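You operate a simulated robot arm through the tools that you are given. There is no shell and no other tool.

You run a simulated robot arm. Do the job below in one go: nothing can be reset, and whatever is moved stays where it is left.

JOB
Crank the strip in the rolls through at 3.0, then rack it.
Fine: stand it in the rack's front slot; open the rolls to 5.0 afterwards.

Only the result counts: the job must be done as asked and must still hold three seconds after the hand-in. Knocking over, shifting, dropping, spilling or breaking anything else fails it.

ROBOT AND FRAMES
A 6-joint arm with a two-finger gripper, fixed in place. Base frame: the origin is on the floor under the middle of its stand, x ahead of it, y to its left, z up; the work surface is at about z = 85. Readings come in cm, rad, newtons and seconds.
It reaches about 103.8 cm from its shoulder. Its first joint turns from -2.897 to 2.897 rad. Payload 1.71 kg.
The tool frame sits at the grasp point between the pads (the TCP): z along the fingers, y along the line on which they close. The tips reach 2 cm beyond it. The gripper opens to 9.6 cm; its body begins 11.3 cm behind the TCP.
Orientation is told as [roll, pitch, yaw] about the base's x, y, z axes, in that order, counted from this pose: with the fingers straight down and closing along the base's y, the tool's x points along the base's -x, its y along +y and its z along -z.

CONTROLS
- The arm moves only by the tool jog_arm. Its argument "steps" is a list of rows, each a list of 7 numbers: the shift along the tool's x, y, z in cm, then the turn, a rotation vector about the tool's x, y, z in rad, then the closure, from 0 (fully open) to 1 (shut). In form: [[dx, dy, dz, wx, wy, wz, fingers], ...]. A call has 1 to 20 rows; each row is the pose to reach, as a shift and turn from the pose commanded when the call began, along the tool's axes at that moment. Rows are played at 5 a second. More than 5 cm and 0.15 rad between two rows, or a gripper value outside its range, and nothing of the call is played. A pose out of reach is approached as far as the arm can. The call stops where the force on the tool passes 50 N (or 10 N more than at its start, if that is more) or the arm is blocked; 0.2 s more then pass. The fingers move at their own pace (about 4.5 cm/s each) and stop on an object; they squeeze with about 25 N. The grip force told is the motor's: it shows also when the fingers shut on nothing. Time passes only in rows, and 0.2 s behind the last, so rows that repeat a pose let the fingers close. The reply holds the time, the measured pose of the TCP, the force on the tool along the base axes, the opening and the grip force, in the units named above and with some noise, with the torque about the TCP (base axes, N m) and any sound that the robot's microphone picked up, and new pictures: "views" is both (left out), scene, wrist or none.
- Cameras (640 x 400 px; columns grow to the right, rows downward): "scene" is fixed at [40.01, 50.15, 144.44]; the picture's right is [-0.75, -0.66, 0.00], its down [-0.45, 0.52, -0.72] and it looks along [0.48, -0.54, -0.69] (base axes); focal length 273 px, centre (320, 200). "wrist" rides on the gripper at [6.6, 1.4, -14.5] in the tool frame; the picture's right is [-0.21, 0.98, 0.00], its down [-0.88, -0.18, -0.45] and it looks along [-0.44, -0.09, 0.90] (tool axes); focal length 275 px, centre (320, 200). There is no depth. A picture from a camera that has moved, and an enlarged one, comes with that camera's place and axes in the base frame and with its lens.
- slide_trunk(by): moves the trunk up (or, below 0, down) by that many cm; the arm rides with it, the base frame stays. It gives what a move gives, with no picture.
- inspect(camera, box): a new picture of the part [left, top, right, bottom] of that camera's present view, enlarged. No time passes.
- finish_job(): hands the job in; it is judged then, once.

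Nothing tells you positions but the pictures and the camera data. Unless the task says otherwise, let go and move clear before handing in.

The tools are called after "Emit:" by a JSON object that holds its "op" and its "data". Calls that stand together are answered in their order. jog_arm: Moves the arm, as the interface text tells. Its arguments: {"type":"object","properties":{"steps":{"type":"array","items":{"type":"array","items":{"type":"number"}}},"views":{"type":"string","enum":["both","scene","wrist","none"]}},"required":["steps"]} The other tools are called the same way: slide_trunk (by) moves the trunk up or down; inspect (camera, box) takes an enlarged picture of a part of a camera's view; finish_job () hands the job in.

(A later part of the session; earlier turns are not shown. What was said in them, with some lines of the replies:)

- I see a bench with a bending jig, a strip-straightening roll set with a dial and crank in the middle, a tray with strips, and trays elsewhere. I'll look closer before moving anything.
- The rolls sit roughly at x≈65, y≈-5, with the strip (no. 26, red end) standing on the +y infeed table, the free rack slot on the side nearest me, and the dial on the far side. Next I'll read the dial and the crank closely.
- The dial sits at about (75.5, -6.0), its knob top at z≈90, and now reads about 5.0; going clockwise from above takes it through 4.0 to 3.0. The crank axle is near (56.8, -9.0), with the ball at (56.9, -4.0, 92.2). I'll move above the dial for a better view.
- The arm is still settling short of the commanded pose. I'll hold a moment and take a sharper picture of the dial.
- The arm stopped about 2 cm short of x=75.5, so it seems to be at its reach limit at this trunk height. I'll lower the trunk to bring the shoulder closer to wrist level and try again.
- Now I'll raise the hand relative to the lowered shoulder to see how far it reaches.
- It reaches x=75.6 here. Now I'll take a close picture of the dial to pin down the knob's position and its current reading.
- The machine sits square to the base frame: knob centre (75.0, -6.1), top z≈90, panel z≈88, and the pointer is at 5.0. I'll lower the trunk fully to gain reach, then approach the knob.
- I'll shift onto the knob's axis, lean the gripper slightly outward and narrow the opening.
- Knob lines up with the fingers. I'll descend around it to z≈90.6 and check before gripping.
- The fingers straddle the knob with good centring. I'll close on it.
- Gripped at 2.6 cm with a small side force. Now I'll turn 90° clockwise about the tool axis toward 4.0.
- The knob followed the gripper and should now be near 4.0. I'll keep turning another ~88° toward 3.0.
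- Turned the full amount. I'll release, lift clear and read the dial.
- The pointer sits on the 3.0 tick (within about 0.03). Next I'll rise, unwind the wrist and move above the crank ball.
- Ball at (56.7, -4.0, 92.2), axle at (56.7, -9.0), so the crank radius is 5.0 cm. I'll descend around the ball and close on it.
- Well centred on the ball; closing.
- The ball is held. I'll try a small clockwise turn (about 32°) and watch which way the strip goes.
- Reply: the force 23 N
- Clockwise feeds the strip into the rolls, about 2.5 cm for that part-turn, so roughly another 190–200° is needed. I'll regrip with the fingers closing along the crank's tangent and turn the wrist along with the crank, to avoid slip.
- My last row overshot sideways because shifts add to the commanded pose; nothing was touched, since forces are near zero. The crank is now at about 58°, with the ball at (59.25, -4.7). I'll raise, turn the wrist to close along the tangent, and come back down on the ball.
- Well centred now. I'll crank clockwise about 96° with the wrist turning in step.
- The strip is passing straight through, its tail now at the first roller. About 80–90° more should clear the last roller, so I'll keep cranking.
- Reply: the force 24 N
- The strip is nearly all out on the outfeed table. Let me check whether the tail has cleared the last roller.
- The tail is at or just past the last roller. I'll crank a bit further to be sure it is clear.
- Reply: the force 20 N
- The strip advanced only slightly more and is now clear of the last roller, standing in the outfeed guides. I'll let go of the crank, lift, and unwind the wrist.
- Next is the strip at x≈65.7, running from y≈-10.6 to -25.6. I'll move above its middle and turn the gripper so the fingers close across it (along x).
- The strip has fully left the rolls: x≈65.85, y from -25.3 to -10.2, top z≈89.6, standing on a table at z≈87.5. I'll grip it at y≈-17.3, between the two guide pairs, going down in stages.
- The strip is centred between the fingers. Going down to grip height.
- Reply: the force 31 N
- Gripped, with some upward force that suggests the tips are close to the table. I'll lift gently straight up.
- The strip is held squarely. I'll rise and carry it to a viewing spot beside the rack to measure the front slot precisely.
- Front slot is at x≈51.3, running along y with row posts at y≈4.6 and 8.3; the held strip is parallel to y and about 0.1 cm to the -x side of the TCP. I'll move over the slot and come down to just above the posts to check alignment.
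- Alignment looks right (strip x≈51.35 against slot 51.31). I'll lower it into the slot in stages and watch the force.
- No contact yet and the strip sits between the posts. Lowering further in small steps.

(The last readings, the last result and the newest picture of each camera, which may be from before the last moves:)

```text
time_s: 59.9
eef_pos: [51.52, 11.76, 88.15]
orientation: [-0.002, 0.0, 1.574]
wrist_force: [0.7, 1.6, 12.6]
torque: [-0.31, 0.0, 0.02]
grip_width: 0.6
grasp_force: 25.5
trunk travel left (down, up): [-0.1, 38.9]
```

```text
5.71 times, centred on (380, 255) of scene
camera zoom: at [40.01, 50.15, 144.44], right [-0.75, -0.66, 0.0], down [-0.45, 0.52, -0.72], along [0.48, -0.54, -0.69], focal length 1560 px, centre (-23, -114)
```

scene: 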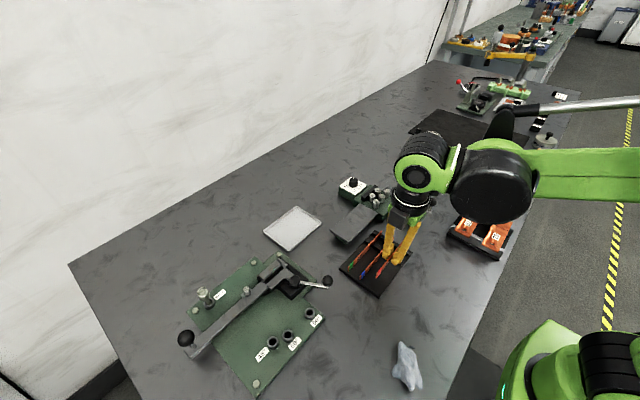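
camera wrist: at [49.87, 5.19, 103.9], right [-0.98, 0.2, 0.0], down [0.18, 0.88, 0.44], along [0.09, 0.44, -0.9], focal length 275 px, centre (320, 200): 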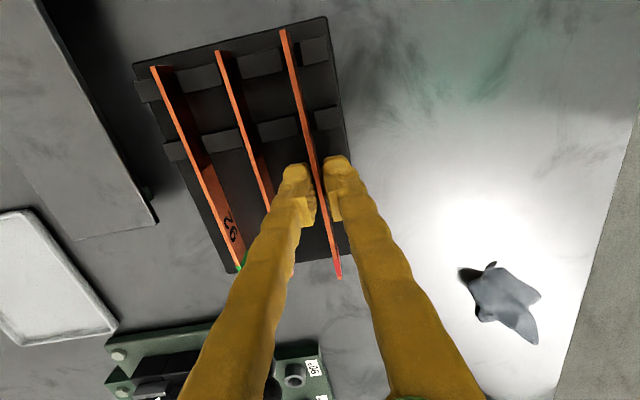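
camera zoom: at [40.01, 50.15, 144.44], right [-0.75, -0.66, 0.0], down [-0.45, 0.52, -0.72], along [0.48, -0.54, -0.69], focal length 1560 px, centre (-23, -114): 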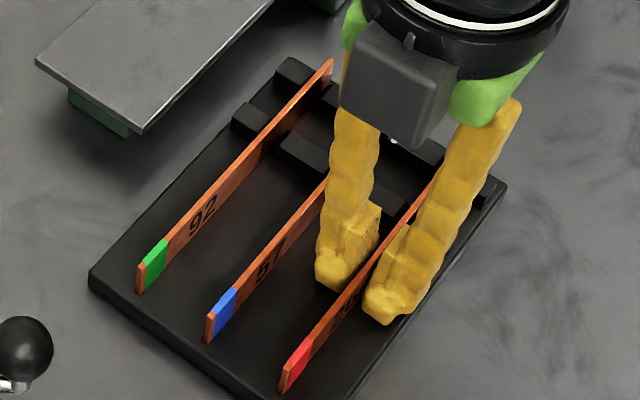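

Light contact at z=88.15, matching the seated height of the neighbouring strips. I'll ease off slightly, open the fingers just a little and let go.

Emit:
{"op": "jog_arm", "data": {"steps": [[0, 0, -0.1, 0, 0, 0, 1], [0, 0, -0.1, 0, 0, 0, 0.9], [0, 0, -0.1, 0, 0, 0, 0.86], [0, 0, -0.1, 0, 0, 0, 0.86]], "views": "wrist"}}

Emit:
{"op": "inspect", "data": {"camera": "wrist", "box": [240, 0, 400, 240]}}

Emit:
{"op": "inspect", "data": {"camera": "scene", "box": [350, 220, 410, 290]}}

```text
time_s: 60.9
eef_pos: [51.48, 11.72, 88.16]
orientation: [0.0, 0.002, 1.573]
wrist_force: [0.4, -0.2, 0.5]
torque: [0.01, 0.02, -0.02]
grip_width: 1.35
grasp_force: 0.1
trunk travel left (down, up): [-0.1, 38.9]
camera wrist: at [49.87, 5.17, 102.8], right [-0.98, 0.2, 0.0], down [0.18, 0.88, 0.44], along [0.09, 0.44, -0.9], focal length 275 px, centre (320, 200)
```

wrist: 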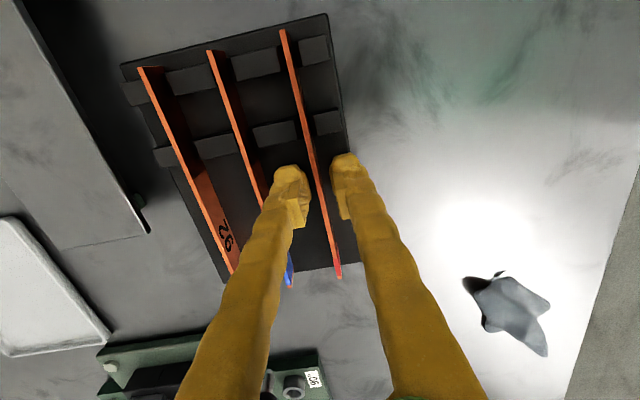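

```text
1.67 times, centred on (320, 120) of wrist
camera zoom: at [49.87, 5.17, 102.8], right [-0.98, 0.2, 0.0], down [0.18, 0.88, 0.44], along [0.09, 0.44, -0.9], focal length 459 px, centre (320, 333)
```

zoom: 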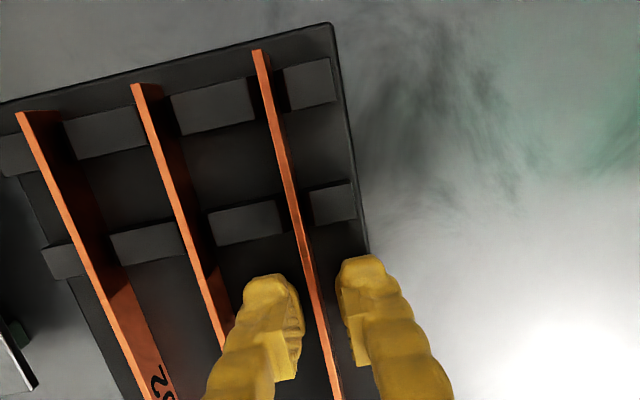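

```text
5.71 times, centred on (380, 255) of scene
camera zoom: at [40.01, 50.15, 144.44], right [-0.75, -0.66, 0.0], down [-0.45, 0.52, -0.72], along [0.48, -0.54, -0.69], focal length 1560 px, centre (-23, -114)
```

zoom: 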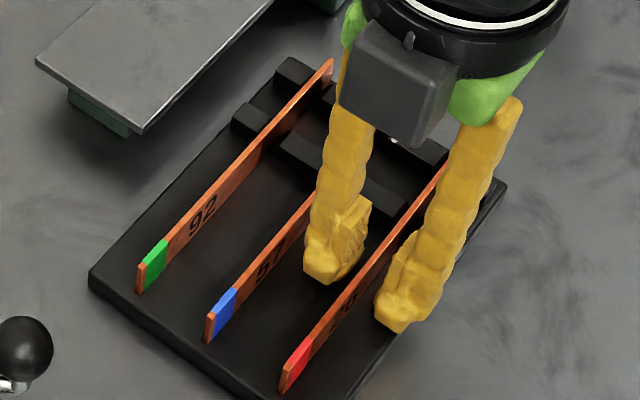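

The strip stands on its own in the front slot. I'll lift straight up out of the rack.

Emit:
{"op": "jog_arm", "data": {"steps": [[0, 0, -0.5, 0, 0, 0, 0.86], [0, 0, -1.2, 0, 0, 0, 0.86], [0, 0, -2.5, 0, 0, 0, 0.86], [0, 0, -5, 0, 0, 0, 0.86], [0, 0, -9, 0, 0, 0, 0.7], [0, 0, -13, 0, 0, 0, 0.48], [0, 0, -13, 0, 0, 0, 0.48]], "views": "wrist"}}

Emit:
{"op": "inspect", "data": {"camera": "scene", "box": [335, 215, 425, 300]}}

Emit:
{"op": "inspect", "data": {"camera": "wrist", "box": [240, 60, 380, 240]}}

```text
time_s: 62.5
eef_pos: [51.4, 11.77, 101.36]
orientation: [-0.001, -0.001, 1.574]
wrist_force: [0.3, -0.2, -0.8]
torque: [0.02, 0.03, 0.01]
grip_width: 4.98
grasp_force: 0.2
trunk travel left (down, up): [-0.1, 38.9]
camera wrist: at [49.82, 5.23, 115.86], right [-0.98, 0.2, 0.0], down [0.18, 0.88, 0.44], along [0.09, 0.44, -0.9], focal length 275 px, centre (320, 200)
```

wrist: 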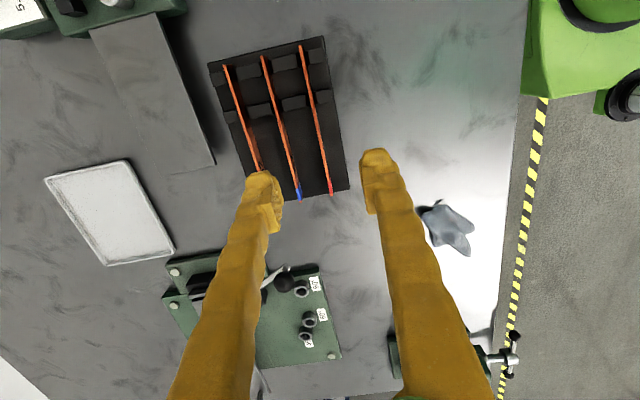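

```text
4.71 times, centred on (380, 258) of scene
camera zoom: at [40.01, 50.15, 144.44], right [-0.75, -0.66, 0.0], down [-0.45, 0.52, -0.72], along [0.48, -0.54, -0.69], focal length 1285 px, centre (38, -71)
```

zoom: 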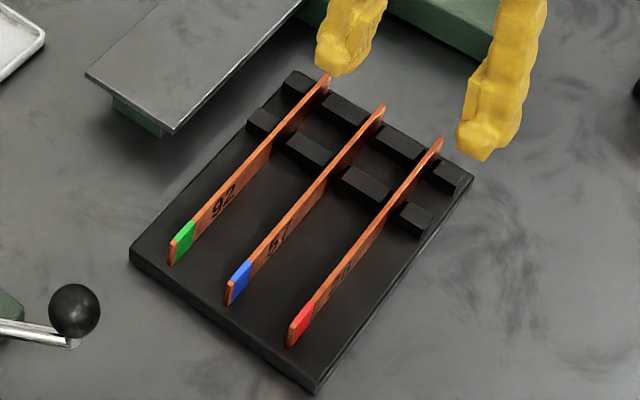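

```text
2.22 times, centred on (310, 150) of wrist
camera zoom: at [49.82, 5.23, 115.86], right [-0.98, 0.2, 0.0], down [0.18, 0.88, 0.44], along [0.09, 0.44, -0.9], focal length 612 px, centre (342, 311)
```

zoom: 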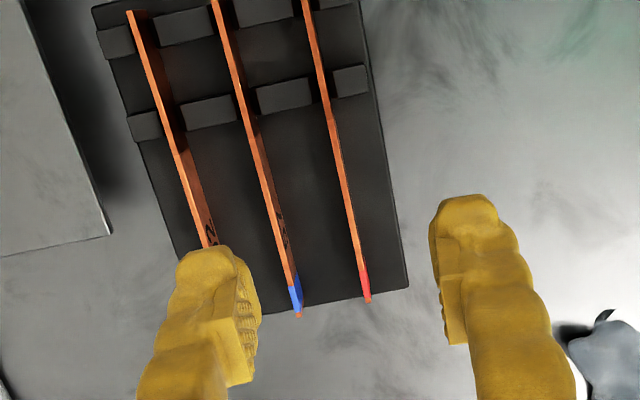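

Strip 26 is seated in the front slot like its neighbours. Now I'll return to the dial: unwind the wrist while moving back over.

Emit:
{"op": "jog_arm", "data": {"steps": [[1.48, -1.55, -1.6, 0, 0, 0.131, 0.48], [2.97, -3.1, -1.6, 0, 0, 0.262, 0.48], [4.45, -4.65, -1.6, 0, 0, 0.393, 0.48], [5.93, -6.2, -1.6, 0, 0, 0.525, 0.48], [7.42, -7.75, -1.6, 0, 0, 0.656, 0.48], [8.9, -9.3, -1.6, 0, 0, 0.787, 0.48], [10.38, -10.85, -1.6, 0, 0, 0.918, 0.48], [11.87, -12.4, -1.6, 0, 0, 1.049, 0.48], [13.35, -13.95, -1.6, 0, 0, 1.18, 0.48], [14.83, -15.5, -1.6, 0, 0, 1.312, 0.48], [16.32, -17.05, -1.6, 0, 0, 1.443, 0.48], [17.8, -18.6, -1.6, 0, 0, 1.574, 0.48], [17.8, -18.6, -1.6, 0, 0, 1.574, 0.48], [17.8, -18.6, -1.6, 0, 0, 1.574, 0.48]], "views": "wrist"}}

```text
time_s: 65.5
eef_pos: [69.99, -6.11, 102.85]
orientation: [-0.001, -0.001, -0.003]
wrist_force: [-0.1, -0.1, 0.4]
torque: [0.01, 0.0, -0.02]
grip_width: 4.99
grasp_force: 0.3
trunk travel left (down, up): [-0.1, 38.9]
camera wrist: at [63.27, -4.64, 117.39], right [0.21, 0.98, 0.0], down [0.88, -0.19, 0.45], along [0.44, -0.09, -0.9], focal length 275 px, centre (320, 200)
```

wrist: 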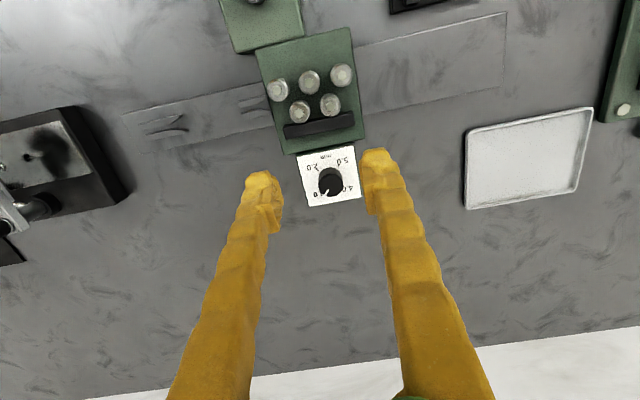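

Emit:
{"op": "jog_arm", "data": {"steps": [[-1.7, 0.02, 2, 0, -0.03, 0, 0.48], [-3.4, 0.04, 4, 0, -0.06, 0, 0.48], [-5, 0.06, 6.2, 0, -0.073, 0, 0.48], [-5, 0.06, 6.2, 0, -0.073, 0, 0.48], [-5, 0.06, 6.2, 0, -0.073, 0, 0.48]], "views": "none"}}

Emit:
{"op": "jog_arm", "data": {"steps": [[0, 0, 0, 0, 0, 0.14, 0.48], [0, 0, 0, 0, 0, 0.28, 0.48], [0, 0, 0, 0, 0, 0.42, 0.48], [0, 0, 0, 0, 0, 0.56, 0.48], [0, 0, 0, 0, 0, 0.7, 0.48], [0, 0, 0, 0, 0, 0.84, 0.48], [0, 0, 0, 0, 0, 0.98, 0.48], [0, 0, 0, 0, 0, 1.12, 0.48], [0, 0, 0, 0, 0, 1.26, 0.48], [0, 0, 0, 0, 0, 1.4, 0.48], [0, 0, 0, 0, 0, 1.54, 0.48], [0, 0, 0, 0, 0, 1.68, 0.48], [0, 0, 0, 0, 0, 1.82, 0.48], [0, 0, 0, 0, 0, 1.96, 0.48], [0, 0, 0, 0, 0, 2.1, 0.48], [0, 0, 0, 0, 0, 2.24, 0.48], [0, 0, 0, 0, 0, 2.33, 0.48], [0, 0, 0, 0, 0, 2.33, 0.48]], "views": "wrist"}}

```text
time_s: 66.7
eef_pos: [75.1, -6.0, 96.74]
orientation: [0.002, -0.074, -0.001]
wrist_force: [0.3, -0.9, -0.4]
torque: [-0.02, 0.01, 0.01]
grip_width: 4.99
grasp_force: 0.1
trunk travel left (down, up): [-0.1, 38.9]
```

```text
time_s: 70.5
eef_pos: [75.07, -5.92, 96.67]
orientation: [0.053, 0.051, -2.331]
wrist_force: [-0.3, 0.0, -1.0]
torque: [-0.03, 0.01, -0.02]
grip_width: 4.97
grasp_force: 0.1
trunk travel left (down, up): [-0.1, 38.9]
camera wrist: at [79.32, -2.14, 111.6], right [0.56, -0.82, 0.04], down [-0.77, -0.51, 0.39], along [-0.3, -0.25, -0.92], focal length 275 px, centre (320, 200)
```

wrist: 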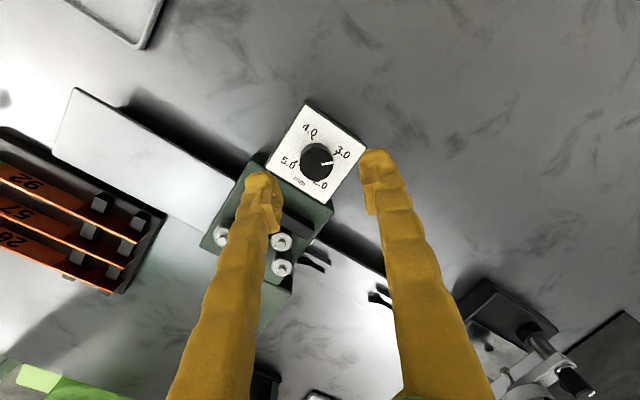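

Emit:
{"op": "jog_arm", "data": {"steps": [[-0.2, -0.15, 2.5, 0, 0, 0, 0.48], [-0.36, -0.27, 4.5, 0, 0, 0, 0.48], [-0.46, -0.34, 5.87, 0, 0, 0, 0.48], [-0.46, -0.34, 5.87, 0, 0, 0, 0.48]], "views": "wrist"}}

```text
time_s: 71.5
eef_pos: [74.89, -6.13, 90.7]
orientation: [0.055, 0.051, -2.329]
wrist_force: [-0.4, 0.8, -0.2]
torque: [0.02, 0.02, 0.01]
grip_width: 4.97
grasp_force: 0.1
trunk travel left (down, up): [-0.1, 38.9]
camera wrist: at [79.13, -2.26, 105.66], right [0.57, -0.82, 0.04], down [-0.77, -0.51, 0.39], along [-0.3, -0.25, -0.92], focal length 275 px, centre (320, 200)
```

wrist: 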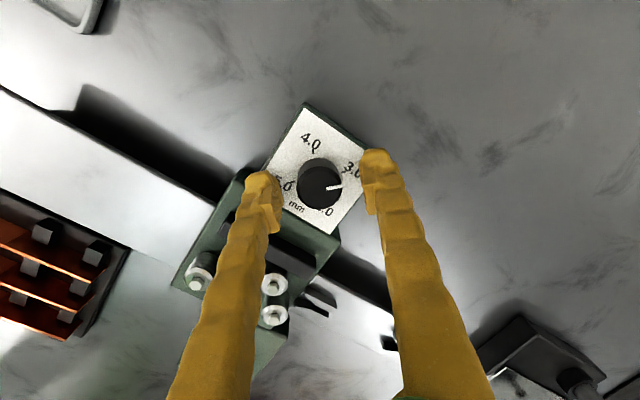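

Centred on the knob. I'll close and turn counter-clockwise toward 5.0.

Emit:
{"op": "jog_arm", "data": {"steps": [[0, 0, 0, 0, 0, 0, 1], [0, 0, 0, 0, 0, 0, 1], [0, 0, 0, 0, 0, 0, 1], [0, 0, 0, 0, 0, 0, 1], [0, 0, 0, 0, 0, -0.14, 1], [0, 0, 0, 0, 0, -0.28, 1], [0, 0, 0, 0, 0, -0.42, 1], [0, 0, 0, 0, 0, -0.56, 1], [0, 0, 0, 0, 0, -0.7, 1], [0, 0, 0, 0, 0, -0.84, 1], [0, 0, 0, 0, 0, -0.98, 1], [0, 0, 0, 0, 0, -1.12, 1], [0, 0, 0, 0, 0, -1.26, 1], [0, 0, 0, 0, 0, -1.4, 1], [0, 0, 0, 0, 0, -1.54, 1]], "views": "wrist"}}

```text
time_s: 74.7
eef_pos: [74.88, -6.12, 90.7]
orientation: [0.053, -0.052, -0.791]
wrist_force: [12.0, 1.7, 9.6]
torque: [0.44, 0.18, 0.01]
grip_width: 2.58
grasp_force: 35.3
trunk travel left (down, up): [-0.1, 38.9]
camera wrist: at [70.1, -0.39, 105.04], right [0.84, 0.54, 0.06], down [0.45, -0.75, 0.48], along [0.31, -0.37, -0.88], focal length 275 px, centre (320, 200)
```

wrist: 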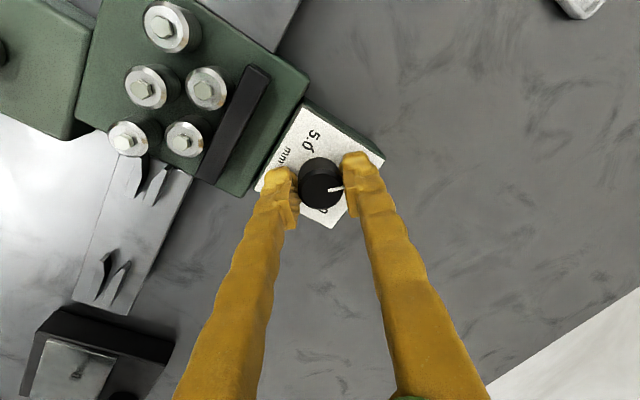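

Emit:
{"op": "jog_arm", "data": {"steps": [[0, 0, 0, 0, 0, -0.14, 1], [0, 0, 0, 0, 0, -0.28, 1], [0, 0, 0, 0, 0, -0.42, 1], [0, 0, 0, 0, 0, -0.56, 1], [0, 0, 0, 0, 0, -0.7, 1], [0, 0, 0, 0, 0, -0.84, 1], [0, 0, 0, 0, 0, -0.98, 1], [0, 0, 0, 0, 0, -1.12, 1], [0, 0, 0, 0, 0, -1.26, 1], [0, 0, 0, 0, 0, -1.4, 1], [0, 0, 0, 0, 0, -1.54, 1], [0, 0, 0, 0, 0, -1.6, 1], [0, 0, 0, 0, 0, -1.6, 1]], "views": "wrist"}}

```text
time_s: 77.5
eef_pos: [74.92, -5.97, 90.72]
orientation: [-0.051, -0.047, 0.811]
wrist_force: [-7.7, 17.5, -9.7]
torque: [0.31, 0.1, 0.03]
grip_width: 2.59
grasp_force: 35.1
trunk travel left (down, up): [-0.1, 38.9]
camera wrist: at [68.15, -9.76, 104.88], right [-0.57, 0.82, -0.04], down [0.7, 0.51, 0.5], along [0.43, 0.25, -0.87], focal length 275 px, centre (320, 200)
```

wrist: 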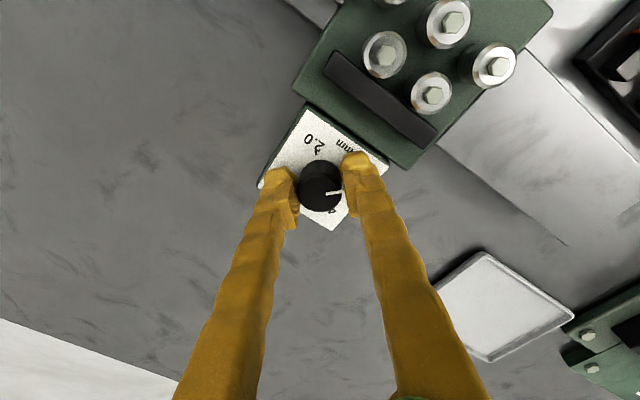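

Turned the full 180°. I'll release, lift and read the dial.

Emit:
{"op": "jog_arm", "data": {"steps": [[0, 0, 0, 0, 0, 0, 0.48], [0, 0, 0, 0, 0, 0, 0.48], [0, 0, 0, 0, 0, 0, 0.48], [0, 0, -3, 0, 0, 0, 0.48], [0, 0, -5, 0, 0, 0, 0.48], [0, 0, -5, 0, 0, 0, 0.48]], "views": "wrist"}}

Emit:
{"op": "inspect", "data": {"camera": "wrist", "box": [285, 110, 365, 190]}}

Emit:
{"op": "inspect", "data": {"camera": "scene", "box": [335, 165, 375, 200]}}

```text
time_s: 78.8
eef_pos: [74.46, -6.24, 95.77]
orientation: [-0.052, -0.052, 0.81]
wrist_force: [0.2, 0.3, 0.2]
torque: [0.02, 0.05, -0.03]
grip_width: 4.99
grasp_force: 0.1
trunk travel left (down, up): [-0.1, 38.9]
camera wrist: at [67.8, -9.92, 109.83], right [-0.56, 0.82, -0.04], down [0.7, 0.51, 0.5], along [0.43, 0.25, -0.87], focal length 275 px, centre (320, 200)
```

wrist: 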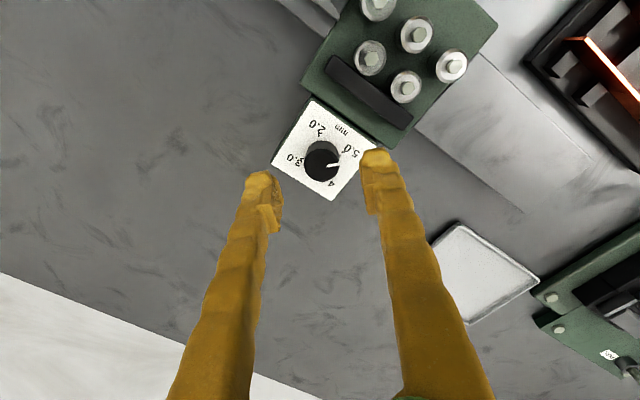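

```text
5.00 times, centred on (325, 150) of wrist
camera zoom: at [67.8, -9.92, 109.83], right [-0.56, 0.82, -0.04], down [0.7, 0.51, 0.5], along [0.43, 0.25, -0.87], focal length 1376 px, centre (295, 450)
```

zoom: 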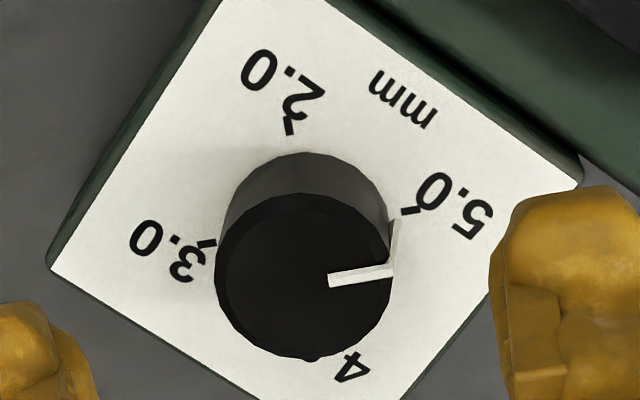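

```text
11.43 times, centred on (355, 182) of scene
camera zoom: at [40.01, 50.15, 144.44], right [-0.75, -0.66, 0.0], down [-0.45, 0.52, -0.72], along [0.48, -0.54, -0.69], focal length 3120 px, centre (-80, 400)
```

zoom: 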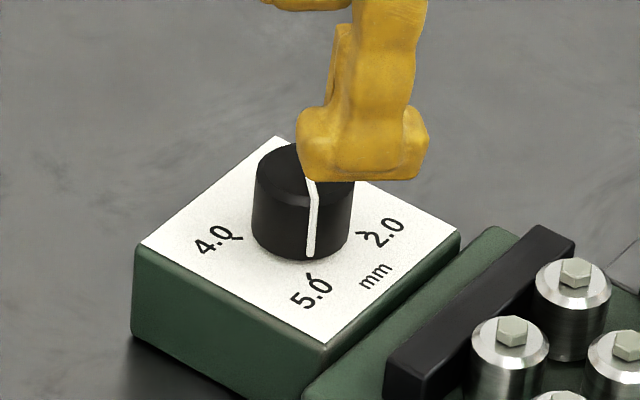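

The dial now reads 5.0 (within about 0.03). I'll lift clear and check the whole scene before handing in.

Emit:
{"op": "jog_arm", "data": {"steps": [[0, 0, -4, 0, 0, 0, 0.48], [2, -2, -8, 0, 0, 0, 0.3], [4, -4, -12, 0, 0, 0, 0], [6, -6, -14, 0, 0, 0, 0], [8, -8, -14, 0, 0, 0, 0], [8, -8, -14, 0, 0, 0, 0]], "views": "both"}}

Emit:
{"op": "inspect", "data": {"camera": "scene", "box": [320, 160, 450, 300]}}

Emit:
{"op": "inspect", "data": {"camera": "scene", "box": [340, 170, 370, 195]}}

Emit:
{"op": "inspect", "data": {"camera": "scene", "box": [340, 225, 415, 300]}}

```text
time_s: 80.2
eef_pos: [73.84, -17.41, 109.74]
orientation: [-0.054, -0.051, 0.809]
wrist_force: [1.0, -0.3, 0.3]
torque: [0.0, -0.04, -0.01]
grip_width: 9.58
grasp_force: 0.1
trunk travel left (down, up): [-0.1, 38.9]
camera wrist: at [67.0, -21.19, 123.85], right [-0.56, 0.82, -0.04], down [0.7, 0.51, 0.5], along [0.43, 0.25, -0.87], focal length 275 px, centre (320, 200)
```

scene: 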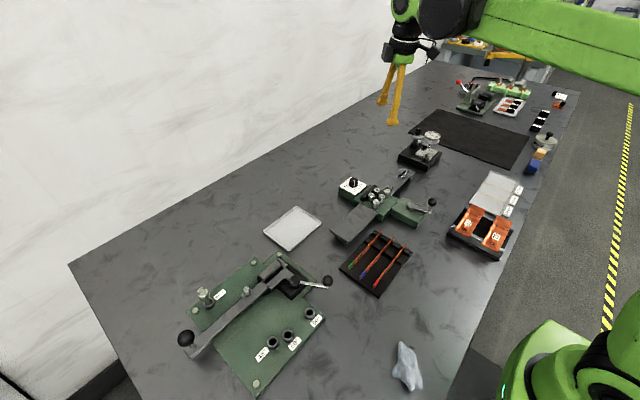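
wrist: 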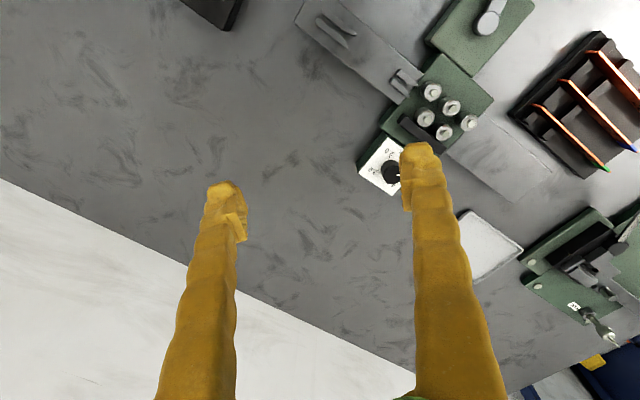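

```text
2.86 times, centred on (385, 230) of scene
camera zoom: at [40.01, 50.15, 144.44], right [-0.75, -0.66, 0.0], down [-0.45, 0.52, -0.72], along [0.48, -0.54, -0.69], focal length 780 px, centre (134, 114)
```

zoom: 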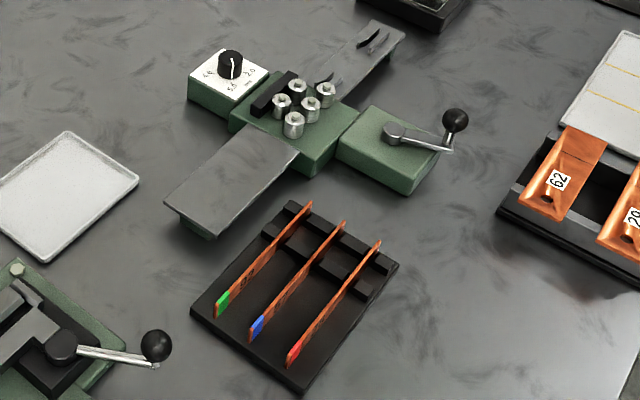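

```text
16.00 times, centred on (355, 182) of scene
camera zoom: at [40.01, 50.15, 144.44], right [-0.75, -0.66, 0.0], down [-0.45, 0.52, -0.72], along [0.48, -0.54, -0.69], focal length 4369 px, centre (-240, 480)
```

zoom: 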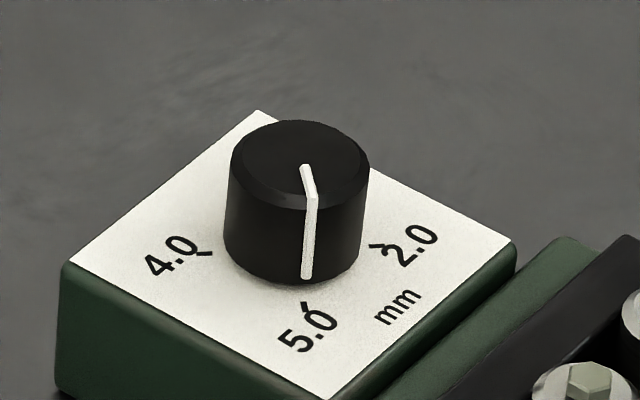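

```text
5.33 times, centred on (378, 262) of scene
camera zoom: at [40.01, 50.15, 144.44], right [-0.75, -0.66, 0.0], down [-0.45, 0.52, -0.72], along [0.48, -0.54, -0.69], focal length 1456 px, centre (13, -133)
```

zoom: 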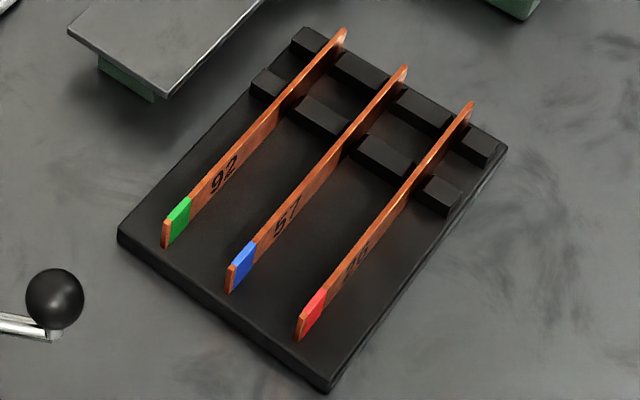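

Strip 26 has been rolled at 3.0 and stands in the rack's front slot. The dial is back at 5.0, the arm is clear and nothing else has moved, so I'm handing in.

Emit:
{"op": "finish_job", "data": {}}

```text
The job is handed in.
```

The job is done and handed in. I cranked strip 26 through the rolls at 3.0, and it came out completely onto the outfeed table. It now stands in the rack's front slot, the one nearest the robot and the only free one. The rolls are open to 5.0 again.

I read both dial settings from the camera pictures; each was within about 0.04 of its mark. In the final pictures the strip is seated level with the other two, nothing else has moved, and the arm is clear. The hand-in reply gave no verdict, so I can't say how it was judged.

The crank handle was left where the turn ended, not returned to its starting position.
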